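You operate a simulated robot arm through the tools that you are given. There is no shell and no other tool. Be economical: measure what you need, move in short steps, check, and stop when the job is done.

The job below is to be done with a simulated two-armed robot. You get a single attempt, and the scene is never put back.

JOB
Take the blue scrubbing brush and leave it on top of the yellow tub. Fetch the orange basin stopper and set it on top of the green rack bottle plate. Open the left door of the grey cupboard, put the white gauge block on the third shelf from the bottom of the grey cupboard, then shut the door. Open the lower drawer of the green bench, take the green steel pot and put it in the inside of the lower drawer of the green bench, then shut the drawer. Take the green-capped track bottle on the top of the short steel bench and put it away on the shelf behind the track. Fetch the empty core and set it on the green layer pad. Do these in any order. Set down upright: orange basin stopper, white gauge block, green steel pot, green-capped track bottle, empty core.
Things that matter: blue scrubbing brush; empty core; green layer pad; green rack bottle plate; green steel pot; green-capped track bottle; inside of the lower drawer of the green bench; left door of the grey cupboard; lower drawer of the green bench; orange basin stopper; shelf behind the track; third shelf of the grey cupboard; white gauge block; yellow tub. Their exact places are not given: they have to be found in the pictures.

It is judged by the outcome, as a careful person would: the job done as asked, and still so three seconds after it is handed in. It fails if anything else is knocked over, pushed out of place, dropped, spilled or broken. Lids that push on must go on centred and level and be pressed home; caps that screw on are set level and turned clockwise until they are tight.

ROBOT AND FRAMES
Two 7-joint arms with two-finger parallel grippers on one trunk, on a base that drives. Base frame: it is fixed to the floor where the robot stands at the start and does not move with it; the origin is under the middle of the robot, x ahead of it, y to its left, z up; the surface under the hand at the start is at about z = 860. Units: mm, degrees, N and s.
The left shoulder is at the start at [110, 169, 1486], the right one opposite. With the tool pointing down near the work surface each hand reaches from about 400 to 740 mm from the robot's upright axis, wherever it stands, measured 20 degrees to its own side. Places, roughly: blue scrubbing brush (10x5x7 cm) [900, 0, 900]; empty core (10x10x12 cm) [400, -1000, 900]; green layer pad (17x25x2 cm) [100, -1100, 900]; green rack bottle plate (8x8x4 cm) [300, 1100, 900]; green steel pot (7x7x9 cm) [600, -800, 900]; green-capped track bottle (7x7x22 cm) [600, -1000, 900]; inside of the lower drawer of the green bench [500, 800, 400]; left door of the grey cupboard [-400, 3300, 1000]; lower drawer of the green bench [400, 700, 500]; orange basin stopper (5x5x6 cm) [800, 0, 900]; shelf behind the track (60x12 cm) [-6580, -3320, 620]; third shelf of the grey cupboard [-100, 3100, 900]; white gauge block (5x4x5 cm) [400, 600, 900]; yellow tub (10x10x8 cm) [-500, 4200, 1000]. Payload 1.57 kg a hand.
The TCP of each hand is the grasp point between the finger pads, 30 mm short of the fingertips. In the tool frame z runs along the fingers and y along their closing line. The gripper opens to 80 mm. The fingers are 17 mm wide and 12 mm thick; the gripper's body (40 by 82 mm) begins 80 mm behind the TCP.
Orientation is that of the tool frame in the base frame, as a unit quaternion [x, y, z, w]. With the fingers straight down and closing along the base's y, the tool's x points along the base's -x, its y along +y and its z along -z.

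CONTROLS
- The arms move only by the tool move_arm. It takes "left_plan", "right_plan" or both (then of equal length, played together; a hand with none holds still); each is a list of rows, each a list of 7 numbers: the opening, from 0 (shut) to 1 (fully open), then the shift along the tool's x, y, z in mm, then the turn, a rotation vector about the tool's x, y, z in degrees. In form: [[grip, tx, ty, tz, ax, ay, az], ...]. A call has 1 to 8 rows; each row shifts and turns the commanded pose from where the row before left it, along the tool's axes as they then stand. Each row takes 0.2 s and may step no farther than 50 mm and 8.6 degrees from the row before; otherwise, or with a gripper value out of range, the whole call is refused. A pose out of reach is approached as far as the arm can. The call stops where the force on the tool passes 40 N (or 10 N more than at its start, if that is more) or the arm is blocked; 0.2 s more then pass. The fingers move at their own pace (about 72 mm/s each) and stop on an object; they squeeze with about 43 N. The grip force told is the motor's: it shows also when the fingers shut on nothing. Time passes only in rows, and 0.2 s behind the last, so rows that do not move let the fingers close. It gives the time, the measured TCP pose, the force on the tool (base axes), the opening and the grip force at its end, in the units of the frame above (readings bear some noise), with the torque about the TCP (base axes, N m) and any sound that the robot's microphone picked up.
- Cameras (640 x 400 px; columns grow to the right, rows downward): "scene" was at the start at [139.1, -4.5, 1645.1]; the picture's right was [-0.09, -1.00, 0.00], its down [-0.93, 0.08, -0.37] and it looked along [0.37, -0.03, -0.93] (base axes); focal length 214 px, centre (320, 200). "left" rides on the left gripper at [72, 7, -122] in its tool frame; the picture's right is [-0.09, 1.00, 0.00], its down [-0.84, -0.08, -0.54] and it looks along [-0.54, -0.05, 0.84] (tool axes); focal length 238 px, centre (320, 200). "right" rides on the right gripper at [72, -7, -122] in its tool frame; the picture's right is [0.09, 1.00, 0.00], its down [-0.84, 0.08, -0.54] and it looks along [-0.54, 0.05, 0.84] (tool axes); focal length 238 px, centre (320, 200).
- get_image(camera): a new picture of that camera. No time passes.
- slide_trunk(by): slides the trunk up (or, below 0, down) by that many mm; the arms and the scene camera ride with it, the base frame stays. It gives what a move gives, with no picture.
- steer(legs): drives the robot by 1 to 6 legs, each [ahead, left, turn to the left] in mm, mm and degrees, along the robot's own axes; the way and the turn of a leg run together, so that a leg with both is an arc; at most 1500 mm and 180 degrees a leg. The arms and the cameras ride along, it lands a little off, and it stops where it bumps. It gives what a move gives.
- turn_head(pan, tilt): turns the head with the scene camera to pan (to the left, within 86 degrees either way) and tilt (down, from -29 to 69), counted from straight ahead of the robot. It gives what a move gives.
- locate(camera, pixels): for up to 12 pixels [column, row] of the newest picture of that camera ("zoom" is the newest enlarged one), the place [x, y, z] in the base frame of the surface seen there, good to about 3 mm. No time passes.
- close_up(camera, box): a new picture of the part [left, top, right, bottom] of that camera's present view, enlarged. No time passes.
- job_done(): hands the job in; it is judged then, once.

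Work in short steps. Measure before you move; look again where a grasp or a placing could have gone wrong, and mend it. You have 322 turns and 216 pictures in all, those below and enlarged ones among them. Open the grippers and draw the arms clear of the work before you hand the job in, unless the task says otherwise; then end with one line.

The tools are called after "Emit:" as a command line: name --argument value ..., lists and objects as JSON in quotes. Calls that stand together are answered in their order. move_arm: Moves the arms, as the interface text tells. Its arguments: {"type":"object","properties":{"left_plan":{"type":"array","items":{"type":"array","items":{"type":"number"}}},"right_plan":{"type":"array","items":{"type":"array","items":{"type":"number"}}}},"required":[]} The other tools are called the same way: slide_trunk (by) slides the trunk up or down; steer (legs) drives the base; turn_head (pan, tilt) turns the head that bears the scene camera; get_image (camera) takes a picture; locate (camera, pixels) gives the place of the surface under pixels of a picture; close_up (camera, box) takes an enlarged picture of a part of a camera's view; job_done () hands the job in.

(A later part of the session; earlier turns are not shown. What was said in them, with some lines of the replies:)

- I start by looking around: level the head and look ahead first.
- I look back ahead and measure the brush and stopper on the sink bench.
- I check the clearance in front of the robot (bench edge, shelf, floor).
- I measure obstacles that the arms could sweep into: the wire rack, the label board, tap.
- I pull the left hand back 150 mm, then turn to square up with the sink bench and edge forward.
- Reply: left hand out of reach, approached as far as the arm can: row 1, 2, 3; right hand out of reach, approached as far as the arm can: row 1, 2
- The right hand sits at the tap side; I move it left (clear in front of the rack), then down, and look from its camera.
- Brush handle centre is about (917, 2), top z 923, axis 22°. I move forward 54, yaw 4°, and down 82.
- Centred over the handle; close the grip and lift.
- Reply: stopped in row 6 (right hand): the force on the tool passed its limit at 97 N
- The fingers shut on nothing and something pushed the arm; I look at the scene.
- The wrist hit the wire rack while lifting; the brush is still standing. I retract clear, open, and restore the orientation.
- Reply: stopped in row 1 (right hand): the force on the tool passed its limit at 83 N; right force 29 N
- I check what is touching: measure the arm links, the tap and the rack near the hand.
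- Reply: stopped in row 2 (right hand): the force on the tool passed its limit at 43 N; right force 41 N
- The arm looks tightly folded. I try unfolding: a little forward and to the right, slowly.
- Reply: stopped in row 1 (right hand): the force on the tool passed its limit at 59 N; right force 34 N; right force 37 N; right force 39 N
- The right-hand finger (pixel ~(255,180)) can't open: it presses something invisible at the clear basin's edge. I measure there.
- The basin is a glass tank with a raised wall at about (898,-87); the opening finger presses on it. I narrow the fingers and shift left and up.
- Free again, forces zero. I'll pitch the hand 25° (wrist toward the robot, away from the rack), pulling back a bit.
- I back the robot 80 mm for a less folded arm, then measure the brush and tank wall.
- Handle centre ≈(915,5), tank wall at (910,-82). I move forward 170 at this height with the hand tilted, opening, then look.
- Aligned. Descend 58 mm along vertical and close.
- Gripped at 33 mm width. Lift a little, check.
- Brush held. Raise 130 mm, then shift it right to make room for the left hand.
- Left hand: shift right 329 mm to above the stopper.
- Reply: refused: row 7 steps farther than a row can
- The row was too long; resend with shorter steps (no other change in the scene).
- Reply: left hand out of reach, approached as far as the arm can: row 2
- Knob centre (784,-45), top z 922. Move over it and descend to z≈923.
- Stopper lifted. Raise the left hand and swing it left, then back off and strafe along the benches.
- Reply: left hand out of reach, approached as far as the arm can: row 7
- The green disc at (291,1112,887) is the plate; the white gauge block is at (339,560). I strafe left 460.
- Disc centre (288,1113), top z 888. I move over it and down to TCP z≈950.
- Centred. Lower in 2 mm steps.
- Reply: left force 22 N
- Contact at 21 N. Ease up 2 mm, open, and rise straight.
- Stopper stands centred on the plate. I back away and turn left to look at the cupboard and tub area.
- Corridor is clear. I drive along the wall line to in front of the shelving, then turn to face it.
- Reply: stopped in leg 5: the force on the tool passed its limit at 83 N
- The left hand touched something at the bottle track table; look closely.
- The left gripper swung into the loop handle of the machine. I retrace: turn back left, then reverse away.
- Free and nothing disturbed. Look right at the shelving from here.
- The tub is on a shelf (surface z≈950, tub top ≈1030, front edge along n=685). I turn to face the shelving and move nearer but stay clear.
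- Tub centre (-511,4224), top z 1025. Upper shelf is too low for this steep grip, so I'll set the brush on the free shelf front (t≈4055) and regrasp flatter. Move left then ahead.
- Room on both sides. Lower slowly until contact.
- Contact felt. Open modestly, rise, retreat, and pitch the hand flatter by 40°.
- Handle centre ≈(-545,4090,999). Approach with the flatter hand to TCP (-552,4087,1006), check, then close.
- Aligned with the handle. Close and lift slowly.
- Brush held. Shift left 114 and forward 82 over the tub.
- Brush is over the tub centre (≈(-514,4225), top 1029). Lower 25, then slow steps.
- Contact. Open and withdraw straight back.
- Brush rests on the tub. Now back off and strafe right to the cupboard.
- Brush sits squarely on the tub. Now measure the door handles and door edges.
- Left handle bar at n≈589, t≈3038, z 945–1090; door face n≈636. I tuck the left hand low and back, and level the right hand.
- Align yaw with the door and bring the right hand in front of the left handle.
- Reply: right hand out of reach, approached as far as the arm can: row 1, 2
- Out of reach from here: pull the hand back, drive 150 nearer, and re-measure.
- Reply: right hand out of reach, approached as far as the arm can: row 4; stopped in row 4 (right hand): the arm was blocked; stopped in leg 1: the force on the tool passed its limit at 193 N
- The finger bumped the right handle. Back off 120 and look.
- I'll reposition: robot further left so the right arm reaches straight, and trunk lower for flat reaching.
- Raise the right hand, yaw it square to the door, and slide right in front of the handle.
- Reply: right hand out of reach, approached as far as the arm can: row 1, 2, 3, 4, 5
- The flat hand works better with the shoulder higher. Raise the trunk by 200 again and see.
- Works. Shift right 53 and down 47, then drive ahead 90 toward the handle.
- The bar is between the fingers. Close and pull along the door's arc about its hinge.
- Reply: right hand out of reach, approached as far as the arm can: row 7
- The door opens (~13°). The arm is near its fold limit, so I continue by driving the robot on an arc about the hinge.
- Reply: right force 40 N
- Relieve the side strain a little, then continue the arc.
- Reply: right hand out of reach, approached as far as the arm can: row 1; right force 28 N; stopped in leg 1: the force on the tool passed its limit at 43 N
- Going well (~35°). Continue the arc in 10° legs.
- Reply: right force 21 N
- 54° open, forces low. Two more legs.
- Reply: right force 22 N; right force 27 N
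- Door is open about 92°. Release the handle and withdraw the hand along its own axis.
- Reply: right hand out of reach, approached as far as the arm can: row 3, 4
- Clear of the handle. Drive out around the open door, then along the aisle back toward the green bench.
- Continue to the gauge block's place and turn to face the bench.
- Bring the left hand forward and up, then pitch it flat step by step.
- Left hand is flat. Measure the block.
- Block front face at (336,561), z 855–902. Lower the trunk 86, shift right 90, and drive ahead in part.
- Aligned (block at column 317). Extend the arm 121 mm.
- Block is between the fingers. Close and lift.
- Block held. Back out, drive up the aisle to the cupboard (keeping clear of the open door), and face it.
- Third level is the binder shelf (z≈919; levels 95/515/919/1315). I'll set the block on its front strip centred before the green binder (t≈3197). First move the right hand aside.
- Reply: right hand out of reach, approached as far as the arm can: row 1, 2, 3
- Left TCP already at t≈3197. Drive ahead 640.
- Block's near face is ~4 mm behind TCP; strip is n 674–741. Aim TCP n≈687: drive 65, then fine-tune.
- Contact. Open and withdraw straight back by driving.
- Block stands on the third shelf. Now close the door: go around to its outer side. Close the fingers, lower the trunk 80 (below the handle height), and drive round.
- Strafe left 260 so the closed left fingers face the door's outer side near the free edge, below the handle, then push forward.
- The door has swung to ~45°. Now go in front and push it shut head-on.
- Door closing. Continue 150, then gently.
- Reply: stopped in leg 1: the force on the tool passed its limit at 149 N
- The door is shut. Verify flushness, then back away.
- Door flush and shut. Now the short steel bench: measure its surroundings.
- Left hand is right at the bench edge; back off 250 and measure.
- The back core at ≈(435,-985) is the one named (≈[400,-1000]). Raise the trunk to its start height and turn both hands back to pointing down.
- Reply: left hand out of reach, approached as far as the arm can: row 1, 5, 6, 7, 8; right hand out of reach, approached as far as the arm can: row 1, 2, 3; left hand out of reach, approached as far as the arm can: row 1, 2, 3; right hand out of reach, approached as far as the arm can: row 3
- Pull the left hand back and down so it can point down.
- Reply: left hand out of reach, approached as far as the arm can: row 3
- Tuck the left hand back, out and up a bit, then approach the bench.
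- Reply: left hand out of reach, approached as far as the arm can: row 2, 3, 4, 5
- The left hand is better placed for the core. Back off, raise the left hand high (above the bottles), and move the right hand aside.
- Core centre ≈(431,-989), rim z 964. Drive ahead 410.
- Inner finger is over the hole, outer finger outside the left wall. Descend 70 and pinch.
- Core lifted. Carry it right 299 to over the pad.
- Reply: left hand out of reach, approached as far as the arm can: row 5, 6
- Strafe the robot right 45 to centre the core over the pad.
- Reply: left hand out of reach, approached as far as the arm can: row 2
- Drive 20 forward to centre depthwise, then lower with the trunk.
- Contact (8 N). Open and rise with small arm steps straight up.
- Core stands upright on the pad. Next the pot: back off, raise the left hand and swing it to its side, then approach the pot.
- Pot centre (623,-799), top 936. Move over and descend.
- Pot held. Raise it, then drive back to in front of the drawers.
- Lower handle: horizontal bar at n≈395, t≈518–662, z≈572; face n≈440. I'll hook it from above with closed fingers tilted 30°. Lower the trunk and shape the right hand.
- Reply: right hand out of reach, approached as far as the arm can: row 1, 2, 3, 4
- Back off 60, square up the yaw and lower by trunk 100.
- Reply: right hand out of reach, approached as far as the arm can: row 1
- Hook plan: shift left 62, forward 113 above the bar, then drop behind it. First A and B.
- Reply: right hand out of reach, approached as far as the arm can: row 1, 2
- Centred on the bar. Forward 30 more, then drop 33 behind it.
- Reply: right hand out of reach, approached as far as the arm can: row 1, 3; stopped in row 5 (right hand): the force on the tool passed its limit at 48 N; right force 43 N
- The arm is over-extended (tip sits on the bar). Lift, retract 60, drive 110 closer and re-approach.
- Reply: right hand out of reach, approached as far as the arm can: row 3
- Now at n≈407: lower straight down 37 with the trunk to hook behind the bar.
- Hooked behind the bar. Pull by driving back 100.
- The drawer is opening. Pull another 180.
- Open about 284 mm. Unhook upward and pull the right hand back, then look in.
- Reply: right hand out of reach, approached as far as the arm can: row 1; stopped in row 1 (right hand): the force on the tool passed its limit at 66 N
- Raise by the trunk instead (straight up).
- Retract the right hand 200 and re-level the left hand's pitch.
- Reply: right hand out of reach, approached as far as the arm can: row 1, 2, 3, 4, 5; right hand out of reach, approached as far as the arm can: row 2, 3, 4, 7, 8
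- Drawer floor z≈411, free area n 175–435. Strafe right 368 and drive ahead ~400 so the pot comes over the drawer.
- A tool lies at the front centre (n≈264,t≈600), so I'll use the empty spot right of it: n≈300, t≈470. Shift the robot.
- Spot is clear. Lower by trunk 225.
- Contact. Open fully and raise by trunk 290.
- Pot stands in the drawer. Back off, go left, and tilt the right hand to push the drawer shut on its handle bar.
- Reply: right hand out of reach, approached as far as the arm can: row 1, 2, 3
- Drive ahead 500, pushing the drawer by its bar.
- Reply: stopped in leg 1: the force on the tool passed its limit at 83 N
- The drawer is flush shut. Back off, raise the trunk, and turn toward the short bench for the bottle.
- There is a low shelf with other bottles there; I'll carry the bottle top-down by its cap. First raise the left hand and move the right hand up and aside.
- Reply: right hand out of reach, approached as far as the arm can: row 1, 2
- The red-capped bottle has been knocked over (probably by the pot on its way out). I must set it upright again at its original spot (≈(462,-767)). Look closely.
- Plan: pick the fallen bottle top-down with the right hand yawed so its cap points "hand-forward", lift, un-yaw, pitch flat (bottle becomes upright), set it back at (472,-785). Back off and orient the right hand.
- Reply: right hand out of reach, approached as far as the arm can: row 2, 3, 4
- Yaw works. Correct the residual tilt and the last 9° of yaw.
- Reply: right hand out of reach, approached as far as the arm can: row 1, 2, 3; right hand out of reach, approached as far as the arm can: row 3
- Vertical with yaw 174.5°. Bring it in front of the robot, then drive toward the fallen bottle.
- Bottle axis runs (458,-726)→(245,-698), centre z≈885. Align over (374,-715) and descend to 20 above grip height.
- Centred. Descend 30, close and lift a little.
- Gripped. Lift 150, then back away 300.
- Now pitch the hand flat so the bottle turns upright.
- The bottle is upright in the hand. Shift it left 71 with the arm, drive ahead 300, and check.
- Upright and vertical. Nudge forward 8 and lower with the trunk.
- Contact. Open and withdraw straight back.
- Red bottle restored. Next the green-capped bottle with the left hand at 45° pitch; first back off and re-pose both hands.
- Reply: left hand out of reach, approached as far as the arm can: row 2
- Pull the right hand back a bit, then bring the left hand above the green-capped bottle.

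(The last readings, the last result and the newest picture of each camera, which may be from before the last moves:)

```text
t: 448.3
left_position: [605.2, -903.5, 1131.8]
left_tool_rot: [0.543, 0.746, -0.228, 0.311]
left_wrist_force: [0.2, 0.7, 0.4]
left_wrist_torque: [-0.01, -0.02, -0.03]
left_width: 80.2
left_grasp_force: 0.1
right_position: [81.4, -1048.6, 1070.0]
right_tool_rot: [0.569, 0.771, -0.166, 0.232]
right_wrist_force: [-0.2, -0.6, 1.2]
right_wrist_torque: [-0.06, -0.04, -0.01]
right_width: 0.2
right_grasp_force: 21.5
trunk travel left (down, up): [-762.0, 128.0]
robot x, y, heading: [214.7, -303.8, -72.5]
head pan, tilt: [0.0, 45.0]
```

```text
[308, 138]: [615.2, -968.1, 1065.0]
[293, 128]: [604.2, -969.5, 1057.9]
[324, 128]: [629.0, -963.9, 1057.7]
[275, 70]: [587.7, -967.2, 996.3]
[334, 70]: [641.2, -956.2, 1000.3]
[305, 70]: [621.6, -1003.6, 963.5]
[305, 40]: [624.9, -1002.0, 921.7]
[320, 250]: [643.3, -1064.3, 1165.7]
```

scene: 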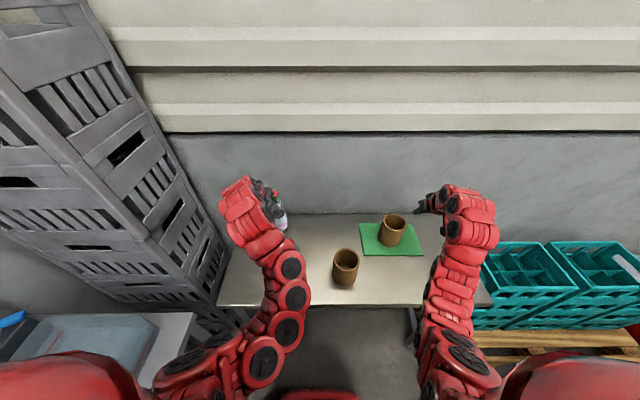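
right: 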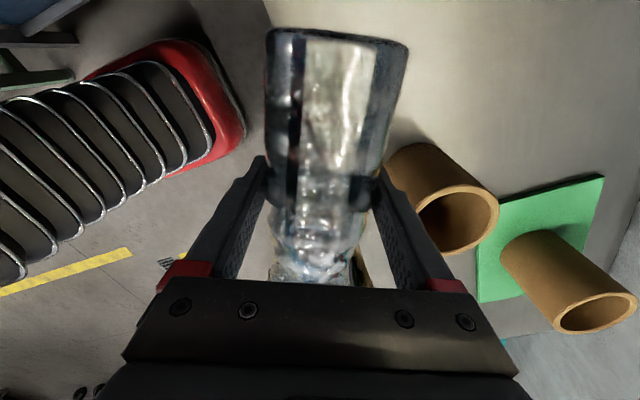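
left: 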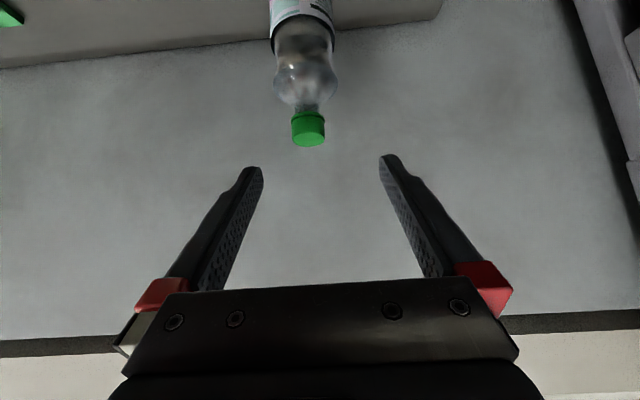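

Bottle axis ≈(616,-967). Move forward 64, then descend with the bottle between the fingers.

Emit:
move_arm --left_plan '[[1, -22.4, -4.3, 22.8, 0, 0, 0], [1, -22.4, -4.3, 22.8, 0, 0, 0], [1, 0, 0, 0, 0, 0, 0], [1, 33.3, 0, 32.7, 0, 0, 0], [1, 33.3, 0, 32.7, 0, 0, 0], [1, 0, 0, 0, 0, 0, 0]]'

Emit:
get_image --camera "left"

```text
t: 449.7
left_position: [616.0, -965.3, 1037.4]
left_tool_rot: [0.542, 0.747, -0.227, 0.312]
left_wrist_force: [0.4, -0.2, -0.8]
left_wrist_torque: [-0.02, -0.01, -0.03]
left_width: 80.1
left_grasp_force: 0.0
right_position: [80.5, -1048.4, 1070.2]
right_tool_rot: [0.57, 0.771, -0.166, 0.231]
right_wrist_force: [0.8, -0.2, -0.2]
right_wrist_torque: [-0.01, 0.0, 0.0]
right_width: 0.0
right_grasp_force: 21.3
trunk travel left (down, up): [-762.0, 128.0]
robot x, y, heading: [215.8, -300.7, -72.6]
head pan, tilt: [0.0, 45.0]
```

```text
35 pictures are left
```

left: 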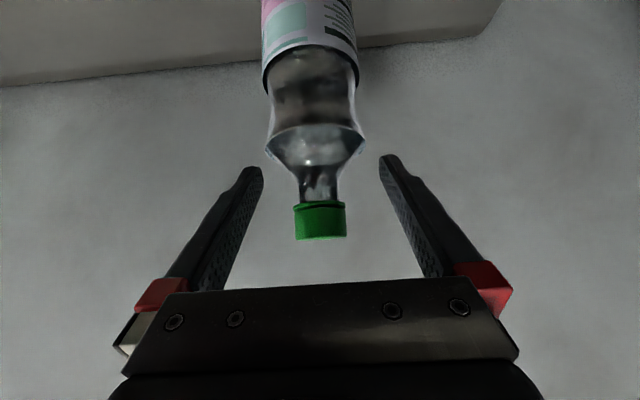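

Emit:
move_arm --left_plan '[[1, 33, 0, 32.4, 0, 0, 0], [1, 33, 0, 32.4, 0, 0, 0], [1, 0, 0, 0, 0, 0, 0]]'

Emit:
get_image --camera "left"

```text
t: 450.5
left_position: [616.7, -965.7, 943.3]
left_tool_rot: [0.543, 0.746, -0.227, 0.311]
left_wrist_force: [-0.8, 0.3, 0.8]
left_wrist_torque: [0.0, 0.03, 0.04]
left_width: 80.1
left_grasp_force: 0.0
right_position: [81.1, -1048.2, 1070.5]
right_tool_rot: [0.57, 0.771, -0.167, 0.231]
right_wrist_force: [0.5, 0.0, -0.3]
right_wrist_torque: [-0.02, -0.01, -0.01]
right_width: 0.1
right_grasp_force: 21.4
trunk travel left (down, up): [-762.0, 128.0]
robot x, y, heading: [213.7, -296.6, -72.1]
head pan, tilt: [0.0, 45.0]
```

```text
34 pictures are left
```

left: 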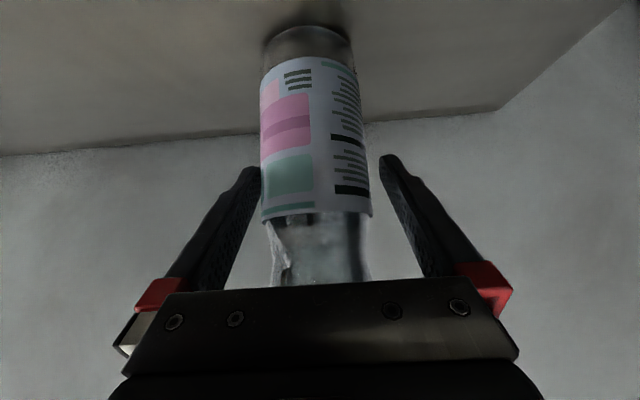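

Centred on the label. Close, and lift.

Emit:
move_arm --left_plan '[[0.5, 0, 0, 0, 0, 0, 0], [0, 0, 0, 0, 0, 0, 0], [0, 0, 0, 0, 0, 0, 0], [0, 0, 0, 0, 0, 0, 0], [0, -14.3, 0, -14, 0, 0, 0], [0, -33, 0, -32.5, 0, 0, 0], [0, -33, 0, -32.5, 0, 0, 0], [0, -33, 0, -32.5, 0, 0, 0]]'

Emit:
slide_trunk --by 100

Emit:
get_image --camera "left"

```text
t: 452.3
left_position: [616.0, -968.8, 1104.0]
left_tool_rot: [0.542, 0.747, -0.226, 0.311]
left_wrist_force: [0.5, -0.1, -4.5]
left_wrist_torque: [0.03, -0.01, -0.03]
left_width: 63.7
left_grasp_force: 42.9
right_position: [78.9, -1049.0, 1069.0]
right_tool_rot: [0.569, 0.771, -0.166, 0.231]
right_wrist_force: [1.0, 0.4, 0.5]
right_wrist_torque: [0.02, 0.0, 0.02]
right_width: 0.0
right_grasp_force: 21.4
trunk travel left (down, up): [-762.0, 128.0]
robot x, y, heading: [214.6, -298.0, -72.2]
head pan, tilt: [0.0, 45.0]
```

```text
t: 453.6
left_position: [617.6, -968.9, 1201.8]
left_tool_rot: [0.543, 0.746, -0.227, 0.311]
left_wrist_force: [-0.1, -0.3, -5.2]
left_wrist_torque: [0.01, 0.04, -0.01]
left_width: 63.6
left_grasp_force: 43.1
right_position: [81.2, -1049.6, 1168.9]
right_tool_rot: [0.569, 0.772, -0.166, 0.23]
right_wrist_force: [0.2, 0.1, -0.2]
right_wrist_torque: [0.01, 0.03, -0.02]
right_width: 0.1
right_grasp_force: 21.6
trunk travel left (down, up): [-862.0, 28.0]
robot x, y, heading: [215.3, -300.7, -72.6]
head pan, tilt: [0.0, 45.0]
```

```text
33 pictures are left
```

left: 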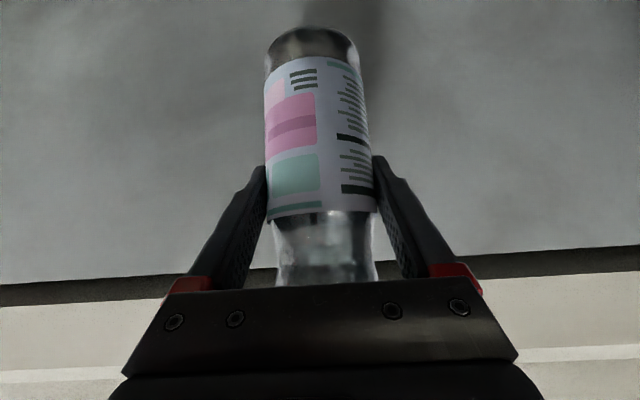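

Bottle held, clear. Back straight out, turn to face the aisle, and look.

Emit:
steer --legs '[[-550, 0, 0], [0, 0, -89.5]]'

Emit:
turn_head --pan 0 --tilt 18

Emit:
get_image --camera "scene"

Emit:
locate --camera "scene" --pixels '[[330, 250], [400, 300], [440, 320], [480, 250], [300, 220], [250, 200], [220, 250], [200, 300], [350, 200], [420, 230], [500, 300], [150, 300]]'

```text
t: 460.6
left_position: [-616.7, -176.0, 1202.0]
left_tool_rot: [0.912, 0.142, -0.38, 0.059]
left_wrist_force: [-0.7, 0.0, -4.8]
left_wrist_torque: [-0.01, -0.02, -0.01]
left_width: 63.5
left_grasp_force: 43.3
right_position: [-695.5, 360.0, 1167.9]
right_tool_rot: [0.948, 0.141, -0.281, 0.045]
right_wrist_force: [-0.9, 0.1, -0.8]
right_wrist_torque: [0.0, 0.02, -0.01]
right_width: 0.2
right_grasp_force: 21.2
trunk travel left (down, up): [-862.0, 28.0]
robot x, y, heading: [50.7, 226.7, -162.6]
head pan, tilt: [0.0, 45.0]
```

```text
t: 461.5
left_position: [-617.4, -176.5, 1202.8]
left_tool_rot: [0.912, 0.142, -0.381, 0.058]
left_wrist_force: [0.4, 0.0, -5.1]
left_wrist_torque: [0.0, -0.05, 0.02]
left_width: 63.5
left_grasp_force: 43.3
right_position: [-696.2, 359.7, 1169.6]
right_tool_rot: [0.948, 0.141, -0.282, 0.045]
right_wrist_force: [-0.6, 0.6, -0.8]
right_wrist_torque: [-0.03, -0.01, 0.0]
right_width: 0.3
right_grasp_force: 21.2
trunk travel left (down, up): [-862.0, 28.0]
robot x, y, heading: [53.0, 223.9, -162.5]
head pan, tilt: [0.0, 18.0]
```

```text
32 pictures are left
```

scene: 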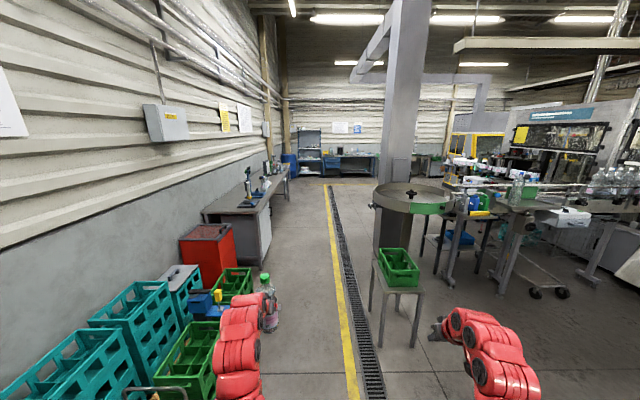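

```text
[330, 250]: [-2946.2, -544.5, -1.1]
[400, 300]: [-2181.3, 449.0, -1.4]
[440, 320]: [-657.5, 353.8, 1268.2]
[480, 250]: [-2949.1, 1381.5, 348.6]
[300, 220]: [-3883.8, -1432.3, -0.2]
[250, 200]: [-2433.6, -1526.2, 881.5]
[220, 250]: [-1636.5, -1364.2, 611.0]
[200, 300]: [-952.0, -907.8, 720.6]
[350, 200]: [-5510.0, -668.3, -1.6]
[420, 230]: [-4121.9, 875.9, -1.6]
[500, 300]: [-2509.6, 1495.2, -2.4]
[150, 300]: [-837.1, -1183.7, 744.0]
```

Aisle is open. Bring the right hand in toward the centre, then drive down the aisle.

Emit:
move_arm --right_plan '[[0, 0, 40, 0, 0, 0, 0], [0, 0, 40, 0, 0, 0, 0], [0, 0, 40, 0, 0, 0, 0], [0, 0, 30, 0, 0, 0, 0]]'

Emit:
steer --legs '[[1400, 150, 0.5], [1400, 0, 0], [1400, 0, 0]]'

Emit:
get_image --camera "scene"

```text
t: 462.5
left_position: [-616.1, -176.7, 1202.0]
left_tool_rot: [0.912, 0.143, -0.381, 0.059]
left_wrist_force: [0.2, -0.4, -6.1]
left_wrist_torque: [-0.01, -0.05, -0.01]
left_width: 63.4
left_grasp_force: 42.7
right_position: [-652.4, 217.2, 1171.6]
right_tool_rot: [0.949, 0.14, -0.28, 0.045]
right_wrist_force: [-0.3, -0.5, 1.1]
right_wrist_torque: [0.05, 0.01, -0.01]
right_width: 0.0
right_grasp_force: 21.6
trunk travel left (down, up): [-862.0, 28.0]
robot x, y, heading: [50.4, 221.0, -162.5]
head pan, tilt: [0.0, 18.0]
```

```text
t: 482.6
left_position: [-4548.1, -1607.8, 1203.4]
left_tool_rot: [0.91, 0.155, -0.379, 0.064]
left_wrist_force: [0.2, -0.1, -5.0]
left_wrist_torque: [-0.02, 0.01, 0.0]
left_width: 63.5
left_grasp_force: 42.7
right_position: [-4593.9, -1216.1, 1169.2]
right_tool_rot: [0.947, 0.154, -0.279, 0.048]
right_wrist_force: [0.8, -0.3, -0.5]
right_wrist_torque: [-0.01, 0.01, -0.02]
right_width: 0.1
right_grasp_force: 21.9
trunk travel left (down, up): [-862.0, 28.0]
robot x, y, heading: [-3889.7, -1193.1, -160.9]
head pan, tilt: [0.0, 18.0]
```

```text
31 pictures are left
```

scene: 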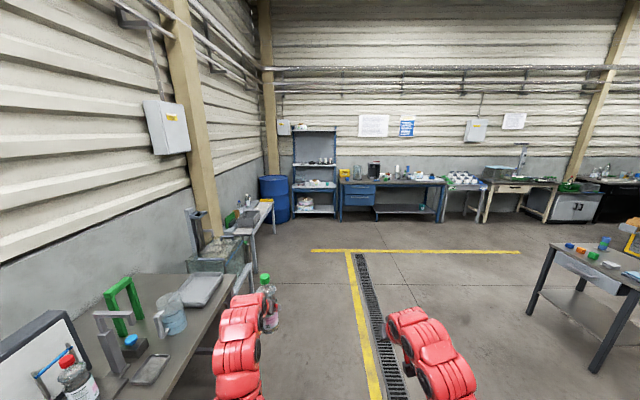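

Emit:
close_up --camera "scene" --box '[170, 170, 300, 270]'

Emit:
locate --camera "zoom" --pixels '[[300, 205], [330, 215], [390, 200], [430, 190], [340, 275], [420, 270], [470, 170], [250, 300], [120, 300], [355, 170], [520, 180], [330, 255]]'

```text
4.00 times, centred on (235, 220) of scene
```

zoom: 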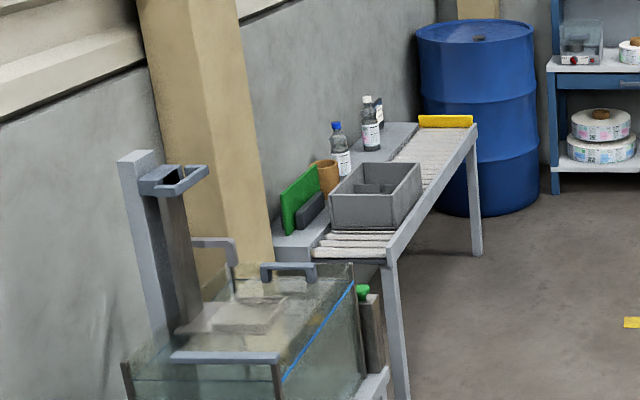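

```text
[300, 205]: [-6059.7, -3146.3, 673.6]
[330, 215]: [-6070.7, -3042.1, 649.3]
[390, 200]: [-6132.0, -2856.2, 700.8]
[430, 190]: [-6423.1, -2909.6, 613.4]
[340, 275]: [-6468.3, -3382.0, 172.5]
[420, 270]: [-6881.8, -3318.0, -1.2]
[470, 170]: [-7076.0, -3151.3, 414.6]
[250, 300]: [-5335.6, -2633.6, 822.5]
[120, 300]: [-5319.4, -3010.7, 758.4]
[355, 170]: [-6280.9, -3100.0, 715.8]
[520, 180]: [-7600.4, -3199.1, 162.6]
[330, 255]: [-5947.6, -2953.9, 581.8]
```

The shelf runs along the wall behind a roller conveyor, open above. Drive alongside and face it.

Emit:
steer --legs '[[1400, 0, -1.1], [1400, 0, 0], [500, 0, 0], [0, 0, 90]]'

Emit:
turn_head --pan 0 --tilt 35

Emit:
get_image --camera "scene"

```text
t: 502.5
left_position: [-6677.1, -2859.0, 1203.2]
left_tool_rot: [0.556, 0.737, -0.232, 0.307]
left_wrist_force: [0.3, 0.0, -4.7]
left_wrist_torque: [0.04, -0.02, 0.03]
left_width: 63.6
left_grasp_force: 42.5
right_position: [-7071.4, -2881.2, 1171.6]
right_tool_rot: [0.583, 0.761, -0.17, 0.228]
right_wrist_force: [-0.3, 0.1, -0.7]
right_wrist_torque: [-0.01, 0.0, 0.03]
right_width: 0.0
right_grasp_force: 21.1
trunk travel left (down, up): [-862.0, 28.0]
robot x, y, heading: [-7052.0, -2177.1, -74.4]
head pan, tilt: [0.0, 18.0]
```

```text
t: 503.3
left_position: [-6677.1, -2859.2, 1201.6]
left_tool_rot: [0.556, 0.737, -0.232, 0.307]
left_wrist_force: [-0.3, 0.0, -5.1]
left_wrist_torque: [0.05, 0.01, -0.04]
left_width: 63.5
left_grasp_force: 43.2
right_position: [-7071.9, -2882.1, 1170.1]
right_tool_rot: [0.584, 0.76, -0.17, 0.227]
right_wrist_force: [0.1, 0.9, -0.2]
right_wrist_torque: [-0.01, 0.01, 0.02]
right_width: 0.2
right_grasp_force: 21.0
trunk travel left (down, up): [-862.0, 28.0]
robot x, y, heading: [-7052.3, -2175.5, -74.4]
head pan, tilt: [0.0, 35.0]
```

```text
29 pictures are left
```

scene: 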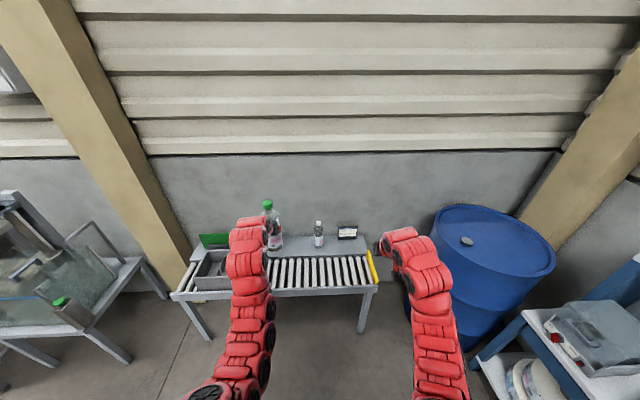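

Emit:
close_up --camera "scene" --box '[170, 190, 390, 310]'

Emit:
locate --camera "zoom" --pixels '[[590, 178], [560, 165], [480, 180], [475, 160], [410, 155], [430, 120], [435, 175], [515, 120], [500, 150], [350, 175], [590, 205], [380, 185]]'

```text
2.91 times, centred on (280, 250) of scene
```

zoom: 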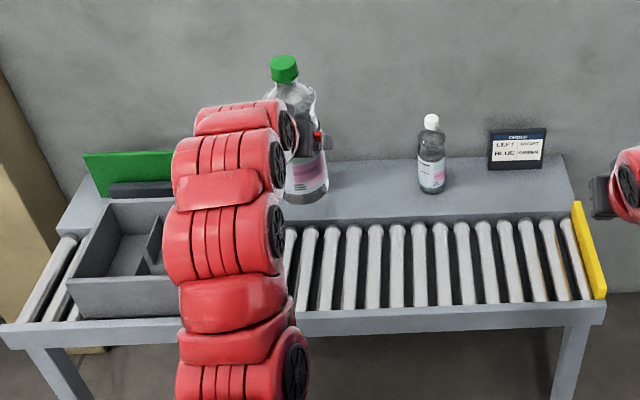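

```text
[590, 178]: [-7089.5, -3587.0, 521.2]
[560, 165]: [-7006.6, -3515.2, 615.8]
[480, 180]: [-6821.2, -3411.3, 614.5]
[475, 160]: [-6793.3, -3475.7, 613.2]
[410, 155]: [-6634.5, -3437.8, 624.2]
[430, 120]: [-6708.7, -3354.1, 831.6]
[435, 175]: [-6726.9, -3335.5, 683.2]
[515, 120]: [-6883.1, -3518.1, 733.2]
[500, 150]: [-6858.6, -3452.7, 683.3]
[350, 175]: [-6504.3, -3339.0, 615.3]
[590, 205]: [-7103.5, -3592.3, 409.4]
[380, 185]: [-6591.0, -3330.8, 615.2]
```

There's a sign on the shelf about ordering; read it.

Emit:
close_up --camera "scene" --box '[333, 230, 363, 250]'

```text
16.00 times, centred on (348, 240) of scene
```

zoom: 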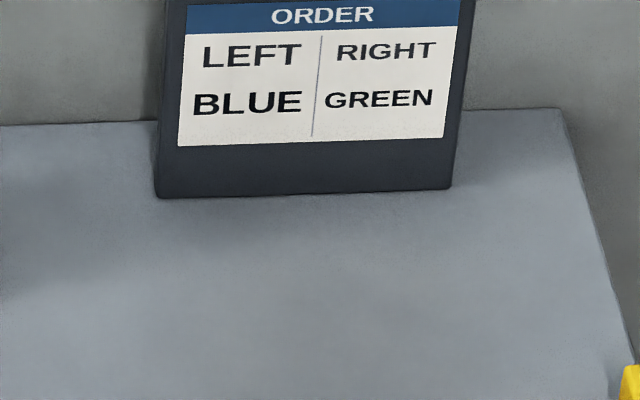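

The sign says blue left, green right – so the green bottle goes to the right of the white-capped one. Measure the sign base and the white bottle precisely.

Emit:
locate --camera "zoom" --pixels '[[160, 190], [300, 190], [448, 184], [158, 205], [450, 200], [20, 300], [300, 300], [300, 390], [20, 390]]'

Emit:
close_up --camera "scene" --box '[295, 210, 375, 270]'

```text
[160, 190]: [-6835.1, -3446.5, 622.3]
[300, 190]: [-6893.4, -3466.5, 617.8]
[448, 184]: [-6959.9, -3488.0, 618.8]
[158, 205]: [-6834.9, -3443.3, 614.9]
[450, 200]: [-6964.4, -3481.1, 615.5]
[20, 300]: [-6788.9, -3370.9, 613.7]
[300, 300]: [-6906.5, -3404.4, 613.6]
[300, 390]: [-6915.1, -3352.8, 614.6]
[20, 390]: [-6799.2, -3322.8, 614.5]
```

```text
6.67 times, centred on (335, 240) of scene
```

zoom: 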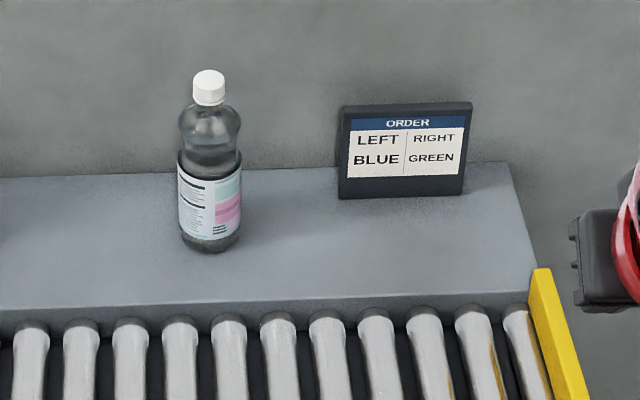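

Emit:
locate --camera "scene" --pixels '[[440, 230], [495, 270], [550, 255], [490, 210], [435, 290], [370, 270], [365, 288], [175, 297], [360, 330], [300, 292]]'

```text
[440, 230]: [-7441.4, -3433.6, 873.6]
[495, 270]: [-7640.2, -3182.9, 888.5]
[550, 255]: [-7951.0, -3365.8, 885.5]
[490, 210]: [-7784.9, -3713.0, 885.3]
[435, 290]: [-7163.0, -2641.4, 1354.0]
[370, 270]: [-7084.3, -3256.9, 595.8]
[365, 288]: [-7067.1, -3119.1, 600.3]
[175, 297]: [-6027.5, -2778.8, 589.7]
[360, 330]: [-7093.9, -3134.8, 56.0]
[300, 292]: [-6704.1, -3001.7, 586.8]
```

The right side is free between conveyor end and barrel. Square up and strafe right, then check position.

Emit:
steer --legs '[[0, 0, 2.2], [0, -325, 0], [330, 0, 0]]'

Emit:
get_image --camera "scene"

```text
t: 507.6
left_position: [-6870.6, -3250.1, 1203.3]
left_tool_rot: [0.545, 0.745, -0.228, 0.31]
left_wrist_force: [-0.2, -0.5, -5.1]
left_wrist_torque: [0.01, -0.01, 0.02]
left_width: 63.7
left_grasp_force: 43.0
right_position: [-7263.7, -3285.7, 1171.8]
right_tool_rot: [0.571, 0.77, -0.166, 0.231]
right_wrist_force: [0.5, -0.3, 0.0]
right_wrist_torque: [-0.06, 0.03, 0.02]
right_width: 0.0
right_grasp_force: 21.2
trunk travel left (down, up): [-862.0, 28.0]
robot x, y, heading: [-7265.3, -2579.1, -72.6]
head pan, tilt: [0.0, 35.0]
```

```text
25 pictures are left
```

scene: 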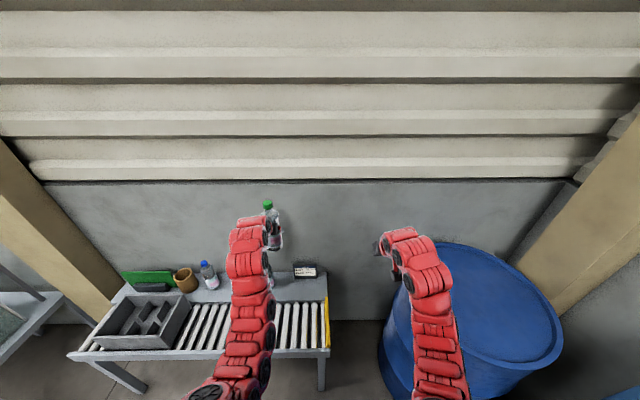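

Move ahead 147 and left 14; then re-measure neighbours.

Emit:
steer --legs '[[145, 12, 0.4]]'

Emit:
slide_trunk --by -200

Emit:
get_image --camera "scene"

Emit:
get_image --camera "left"

```text
t: 509.0
left_position: [-6809.1, -3381.1, 1203.5]
left_tool_rot: [0.541, 0.748, -0.227, 0.312]
left_wrist_force: [-0.2, 0.6, -6.1]
left_wrist_torque: [0.02, 0.04, -0.06]
left_width: 63.3
left_grasp_force: 42.6
right_position: [-7203.1, -3420.8, 1171.8]
right_tool_rot: [0.567, 0.773, -0.165, 0.232]
right_wrist_force: [-0.5, 0.4, -0.6]
right_wrist_torque: [0.0, 0.01, -0.01]
right_width: 0.1
right_grasp_force: 21.2
trunk travel left (down, up): [-862.0, 28.0]
robot x, y, heading: [-7212.6, -2712.6, -72.3]
head pan, tilt: [0.0, 35.0]
```

```text
t: 511.1
left_position: [-6809.6, -3381.2, 1002.1]
left_tool_rot: [0.541, 0.748, -0.226, 0.311]
left_wrist_force: [0.0, 0.3, -5.1]
left_wrist_torque: [0.05, 0.02, 0.0]
left_width: 63.3
left_grasp_force: 42.9
right_position: [-7201.9, -3420.4, 970.4]
right_tool_rot: [0.568, 0.772, -0.165, 0.232]
right_wrist_force: [0.6, 0.3, 0.2]
right_wrist_torque: [0.02, -0.01, -0.01]
right_width: 0.1
right_grasp_force: 21.1
trunk travel left (down, up): [-662.0, 228.0]
robot x, y, heading: [-7213.5, -2716.2, -72.4]
head pan, tilt: [0.0, 35.0]
```

```text
24 pictures are left
```

scene: 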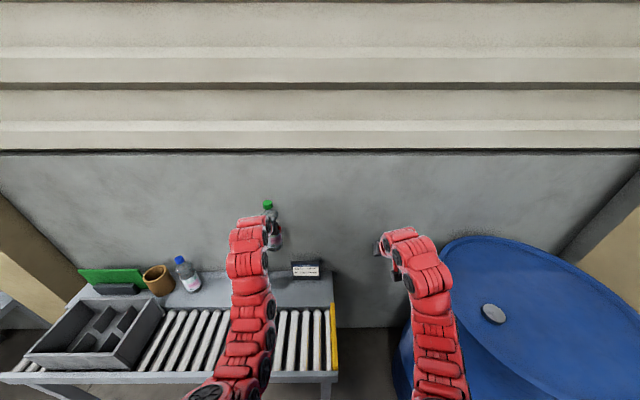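

```text
23 pictures are left
```

left: 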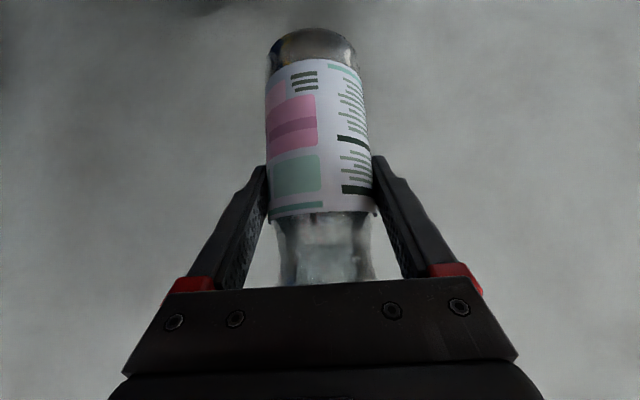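

Target position holds (n≈-7521, t≈-1112). Lower 150 and look from the left camera.

Emit:
slide_trunk --by -150

Emit:
get_image --camera "left"

Emit:
close_up --camera "scene" --box '[150, 190, 350, 330]'

```text
t: 512.9
left_position: [-6809.0, -3381.9, 852.8]
left_tool_rot: [0.541, 0.748, -0.226, 0.311]
left_wrist_force: [-0.8, -0.2, -4.6]
left_wrist_torque: [0.04, 0.02, -0.01]
left_width: 63.7
left_grasp_force: 43.1
right_position: [-7201.9, -3420.9, 820.4]
right_tool_rot: [0.569, 0.772, -0.165, 0.231]
right_wrist_force: [-0.4, 1.1, -0.8]
right_wrist_torque: [0.0, 0.05, 0.0]
right_width: 0.0
right_grasp_force: 21.5
trunk travel left (down, up): [-512.0, 378.0]
robot x, y, heading: [-7218.0, -2715.8, -72.0]
head pan, tilt: [0.0, 35.0]
```

```text
22 pictures are left
```

left: 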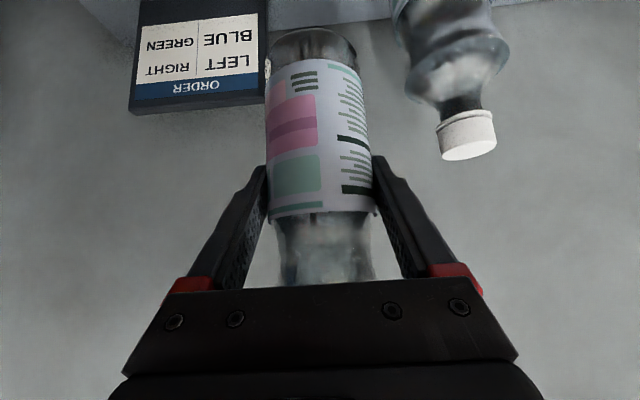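

```text
2.86 times, centred on (250, 260) of scene
```

zoom: 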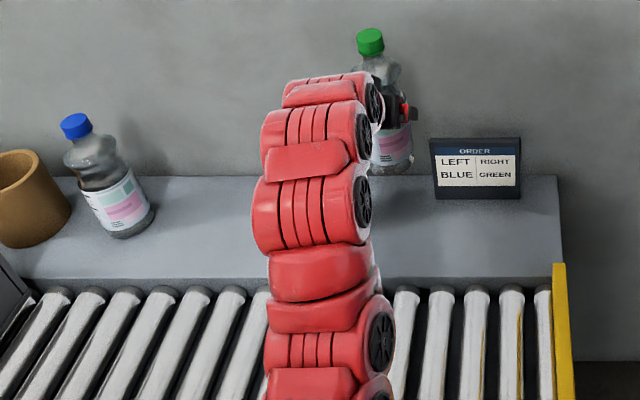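

Emit:
locate --camera "left" --pixels '[[468, 145], [440, 60], [395, 15], [400, 60], [265, 60], [265, 20], [255, 95], [480, 40]]'

```text
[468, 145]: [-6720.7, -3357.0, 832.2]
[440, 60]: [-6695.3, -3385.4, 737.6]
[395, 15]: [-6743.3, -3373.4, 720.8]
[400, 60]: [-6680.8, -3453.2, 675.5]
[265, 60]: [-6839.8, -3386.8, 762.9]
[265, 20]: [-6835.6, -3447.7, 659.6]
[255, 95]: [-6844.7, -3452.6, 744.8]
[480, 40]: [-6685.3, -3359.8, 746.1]
```

Clearances: white bottle edge n≈-7456, sign at t≈-1166. Shift right 8 mm, then lower.

Emit:
move_arm --left_plan '[[0, 0, -8, 0, 0, 0, 0], [0, 0, 0, 0, 0, 0, 0]]'

Emit:
slide_trunk --by -134

Emit:
get_image --camera "left"

```text
t: 513.5
left_position: [-6816.9, -3384.2, 854.0]
left_tool_rot: [0.54, 0.748, -0.225, 0.313]
left_wrist_force: [0.1, -0.6, -4.8]
left_wrist_torque: [0.04, -0.01, 0.01]
left_width: 63.7
left_grasp_force: 42.8
right_position: [-7200.4, -3420.5, 818.6]
right_tool_rot: [0.568, 0.772, -0.166, 0.231]
right_wrist_force: [-0.1, 0.2, 0.2]
right_wrist_torque: [-0.01, 0.05, 0.03]
right_width: 0.0
right_grasp_force: 21.2
trunk travel left (down, up): [-512.0, 378.0]
robot x, y, heading: [-7212.5, -2715.1, -72.0]
head pan, tilt: [0.0, 35.0]
```

```text
t: 515.1
left_position: [-6818.2, -3382.2, 718.4]
left_tool_rot: [0.54, 0.748, -0.226, 0.312]
left_wrist_force: [0.1, 0.4, -4.0]
left_wrist_torque: [0.04, -0.02, 0.01]
left_width: 63.2
left_grasp_force: 43.0
right_position: [-7202.8, -3421.4, 687.3]
right_tool_rot: [0.568, 0.773, -0.165, 0.231]
right_wrist_force: [0.3, -0.6, -0.3]
right_wrist_torque: [0.03, -0.01, -0.03]
right_width: 0.0
right_grasp_force: 21.5
trunk travel left (down, up): [-378.0, 512.0]
robot x, y, heading: [-7210.6, -2717.0, -72.3]
head pan, tilt: [0.0, 35.0]
```

```text
20 pictures are left
```

left: 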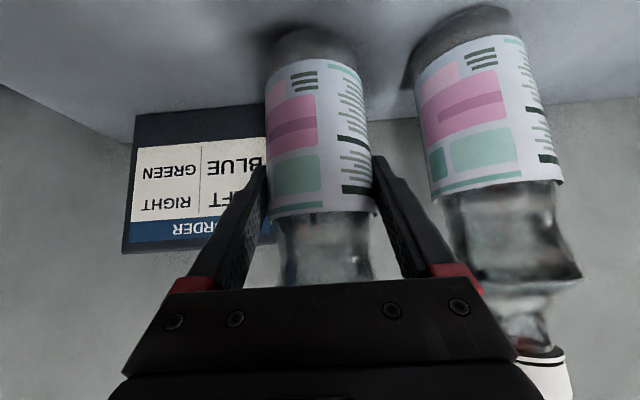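

Emit:
slide_trunk --by -6

Emit:
slide_trunk --by -3

Emit:
slide_trunk --by -2

```text
t: 515.7
left_position: [-6817.0, -3383.7, 713.2]
left_tool_rot: [0.541, 0.748, -0.227, 0.312]
left_wrist_force: [-0.3, -0.2, -5.2]
left_wrist_torque: [0.04, -0.01, -0.03]
left_width: 63.5
left_grasp_force: 43.3
right_position: [-7202.1, -3420.8, 679.4]
right_tool_rot: [0.567, 0.773, -0.165, 0.231]
right_wrist_force: [0.5, 0.3, -0.9]
right_wrist_torque: [0.03, 0.01, -0.01]
right_width: 0.0
right_grasp_force: 21.5
trunk travel left (down, up): [-372.0, 518.0]
robot x, y, heading: [-7214.5, -2717.4, -72.4]
head pan, tilt: [0.0, 35.0]
```

```text
t: 516.2
left_position: [-6817.8, -3384.4, 710.1]
left_tool_rot: [0.541, 0.748, -0.226, 0.312]
left_wrist_force: [0.1, -0.6, -4.1]
left_wrist_torque: [-0.01, -0.08, 0.01]
left_width: 63.6
left_grasp_force: 43.6
right_position: [-7202.2, -3420.8, 677.8]
right_tool_rot: [0.568, 0.772, -0.165, 0.231]
right_wrist_force: [0.4, 0.2, -0.2]
right_wrist_torque: [0.01, 0.0, -0.03]
right_width: 0.0
right_grasp_force: 21.2
trunk travel left (down, up): [-369.0, 521.0]
robot x, y, heading: [-7213.8, -2714.0, -72.0]
head pan, tilt: [0.0, 35.0]
```

```text
t: 516.7
left_position: [-6817.6, -3383.6, 709.1]
left_tool_rot: [0.541, 0.747, -0.228, 0.312]
left_wrist_force: [-0.2, -0.3, 4.8]
left_wrist_torque: [0.16, -0.25, -0.04]
left_width: 63.5
left_grasp_force: 43.2
right_position: [-7201.3, -3419.1, 676.3]
right_tool_rot: [0.568, 0.772, -0.166, 0.232]
right_wrist_force: [0.8, 0.3, -0.1]
right_wrist_torque: [0.0, 0.01, -0.02]
right_width: 0.1
right_grasp_force: 21.6
trunk travel left (down, up): [-367.0, 523.0]
robot x, y, heading: [-7211.7, -2717.1, -72.2]
head pan, tilt: [0.0, 35.0]
```

Contact. Open to 72 mm and withdraw along the tool axis (back and up).

Emit:
move_arm --left_plan '[[0.9, 0, 0, 0, 0, 0, 0], [0.9, 0, 0, 0, 0, 0, 0], [0.9, 0, 0, 0, 0, 0, 0], [0.9, 0, 0, -25, 0, 0, 0], [0.9, 0, 0, -35, 0, 0, 0], [0.9, 0, 0, -40, 0, 0, 0], [0.9, 0, 0, -40, 0, 0, 0]]'

Emit:
get_image --camera "left"

```text
t: 518.3
left_position: [-6850.4, -3290.6, 807.3]
left_tool_rot: [0.543, 0.746, -0.227, 0.31]
left_wrist_force: [0.2, 0.4, -0.4]
left_wrist_torque: [0.0, 0.0, 0.02]
left_width: 72.1
left_grasp_force: 0.0
right_position: [-7202.6, -3420.5, 675.2]
right_tool_rot: [0.567, 0.773, -0.166, 0.232]
right_wrist_force: [0.3, -0.5, 0.1]
right_wrist_torque: [0.02, -0.01, 0.01]
right_width: 0.2
right_grasp_force: 21.6
trunk travel left (down, up): [-367.0, 523.0]
robot x, y, heading: [-7212.8, -2719.8, -72.2]
head pan, tilt: [0.0, 35.0]
```

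```text
19 pictures are left
```

left: 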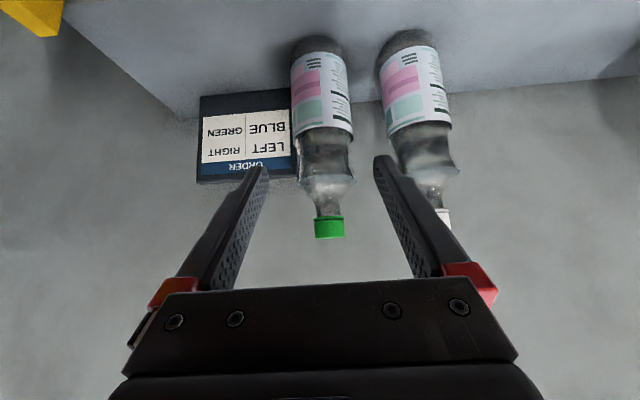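

Bottle stands upright right of the white one. Back away and verify.

Emit:
steer --legs '[[-350, 0, 0]]'

Emit:
slide_trunk --by 367

Emit:
get_image --camera "scene"

Emit:
close_up --camera "scene" --box '[100, 220, 360, 360]'

```text
t: 520.6
left_position: [-6956.4, -2957.7, 806.5]
left_tool_rot: [0.542, 0.747, -0.227, 0.312]
left_wrist_force: [-0.3, -0.6, 0.4]
left_wrist_torque: [0.0, -0.01, -0.02]
left_width: 71.9
left_grasp_force: 0.0
right_position: [-7310.7, -3088.7, 676.0]
right_tool_rot: [0.569, 0.771, -0.165, 0.231]
right_wrist_force: [-0.2, 0.3, 0.8]
right_wrist_torque: [0.01, 0.0, -0.01]
right_width: 0.1
right_grasp_force: 21.0
trunk travel left (down, up): [-367.0, 523.0]
robot x, y, heading: [-7320.2, -2385.2, -72.3]
head pan, tilt: [0.0, 35.0]
```

```text
t: 524.1
left_position: [-6956.8, -2958.7, 1174.1]
left_tool_rot: [0.541, 0.748, -0.226, 0.311]
left_wrist_force: [0.2, 0.1, -0.6]
left_wrist_torque: [-0.01, 0.01, 0.01]
left_width: 72.0
left_grasp_force: 0.0
right_position: [-7309.4, -3088.2, 1042.4]
right_tool_rot: [0.569, 0.772, -0.166, 0.231]
right_wrist_force: [-0.3, 0.2, -0.2]
right_wrist_torque: [-0.01, -0.01, -0.01]
right_width: 0.0
right_grasp_force: 21.4
trunk travel left (down, up): [-734.0, 156.0]
robot x, y, heading: [-7317.8, -2382.9, -72.1]
head pan, tilt: [0.0, 35.0]
```

```text
18 pictures are left
```

scene: 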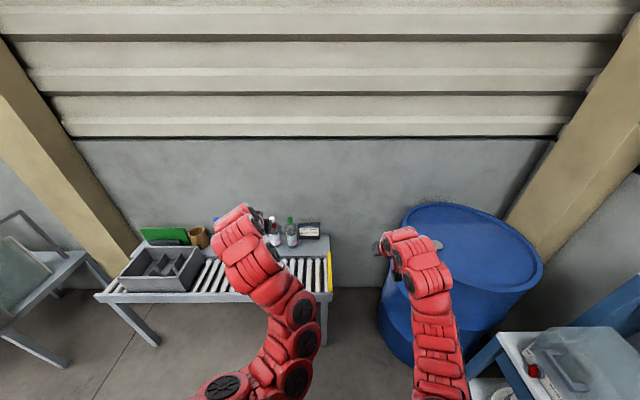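

```text
2.46 times, centred on (230, 290) of scene
```

zoom: 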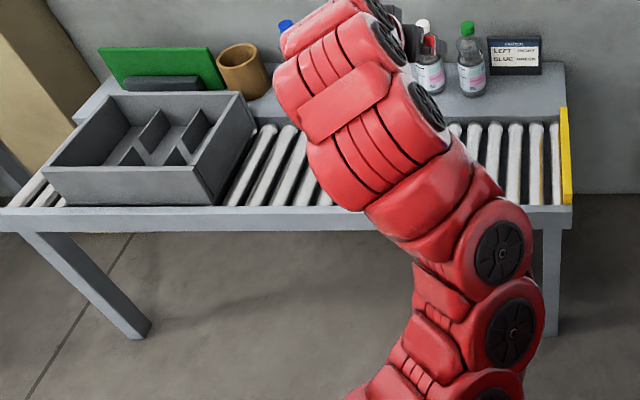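

Everything is placed. Open both grippers with the arms clear before handing in.

Emit:
move_arm --left_plan '[[1, 0, 0, 0, 0, 0, 0], [1, 0, 0, 0, 0, 0, 0], [1, 0, 0, 0, 0, 0, 0]]' --right_plan '[[1, 0, 0, 0, 0, 0, 0], [1, 0, 0, 0, 0, 0, 0], [1, 0, 0, 0, 0, 0, 0]]'

Emit:
job_done

```text
t: 524.9
left_position: [-6957.0, -2959.7, 1174.0]
left_tool_rot: [0.541, 0.747, -0.227, 0.311]
left_wrist_force: [0.4, 0.5, 0.1]
left_wrist_torque: [-0.01, -0.02, -0.02]
left_width: 80.2
left_grasp_force: 0.1
right_position: [-7309.7, -3087.9, 1043.1]
right_tool_rot: [0.568, 0.772, -0.167, 0.232]
right_wrist_force: [0.3, -0.2, 0.0]
right_wrist_torque: [0.01, -0.03, 0.01]
right_width: 80.1
right_grasp_force: 0.1
trunk travel left (down, up): [-734.0, 156.0]
robot x, y, heading: [-7318.0, -2386.0, -72.4]
head pan, tilt: [0.0, 35.0]
```

```text
The job is handed in.
```

All six items are in place, with the cupboard door and the drawer shut, but I knocked over the red-capped bottle on the short steel bench and stood it back up within a few millimetres of its original spot. I also bumped the glass sink tank, the bottle machine's loop handle and the cupboard's right-hand handle, with no visible damage. I shut the cupboard door hard (149 N) and did not re-check the gauge block inside.
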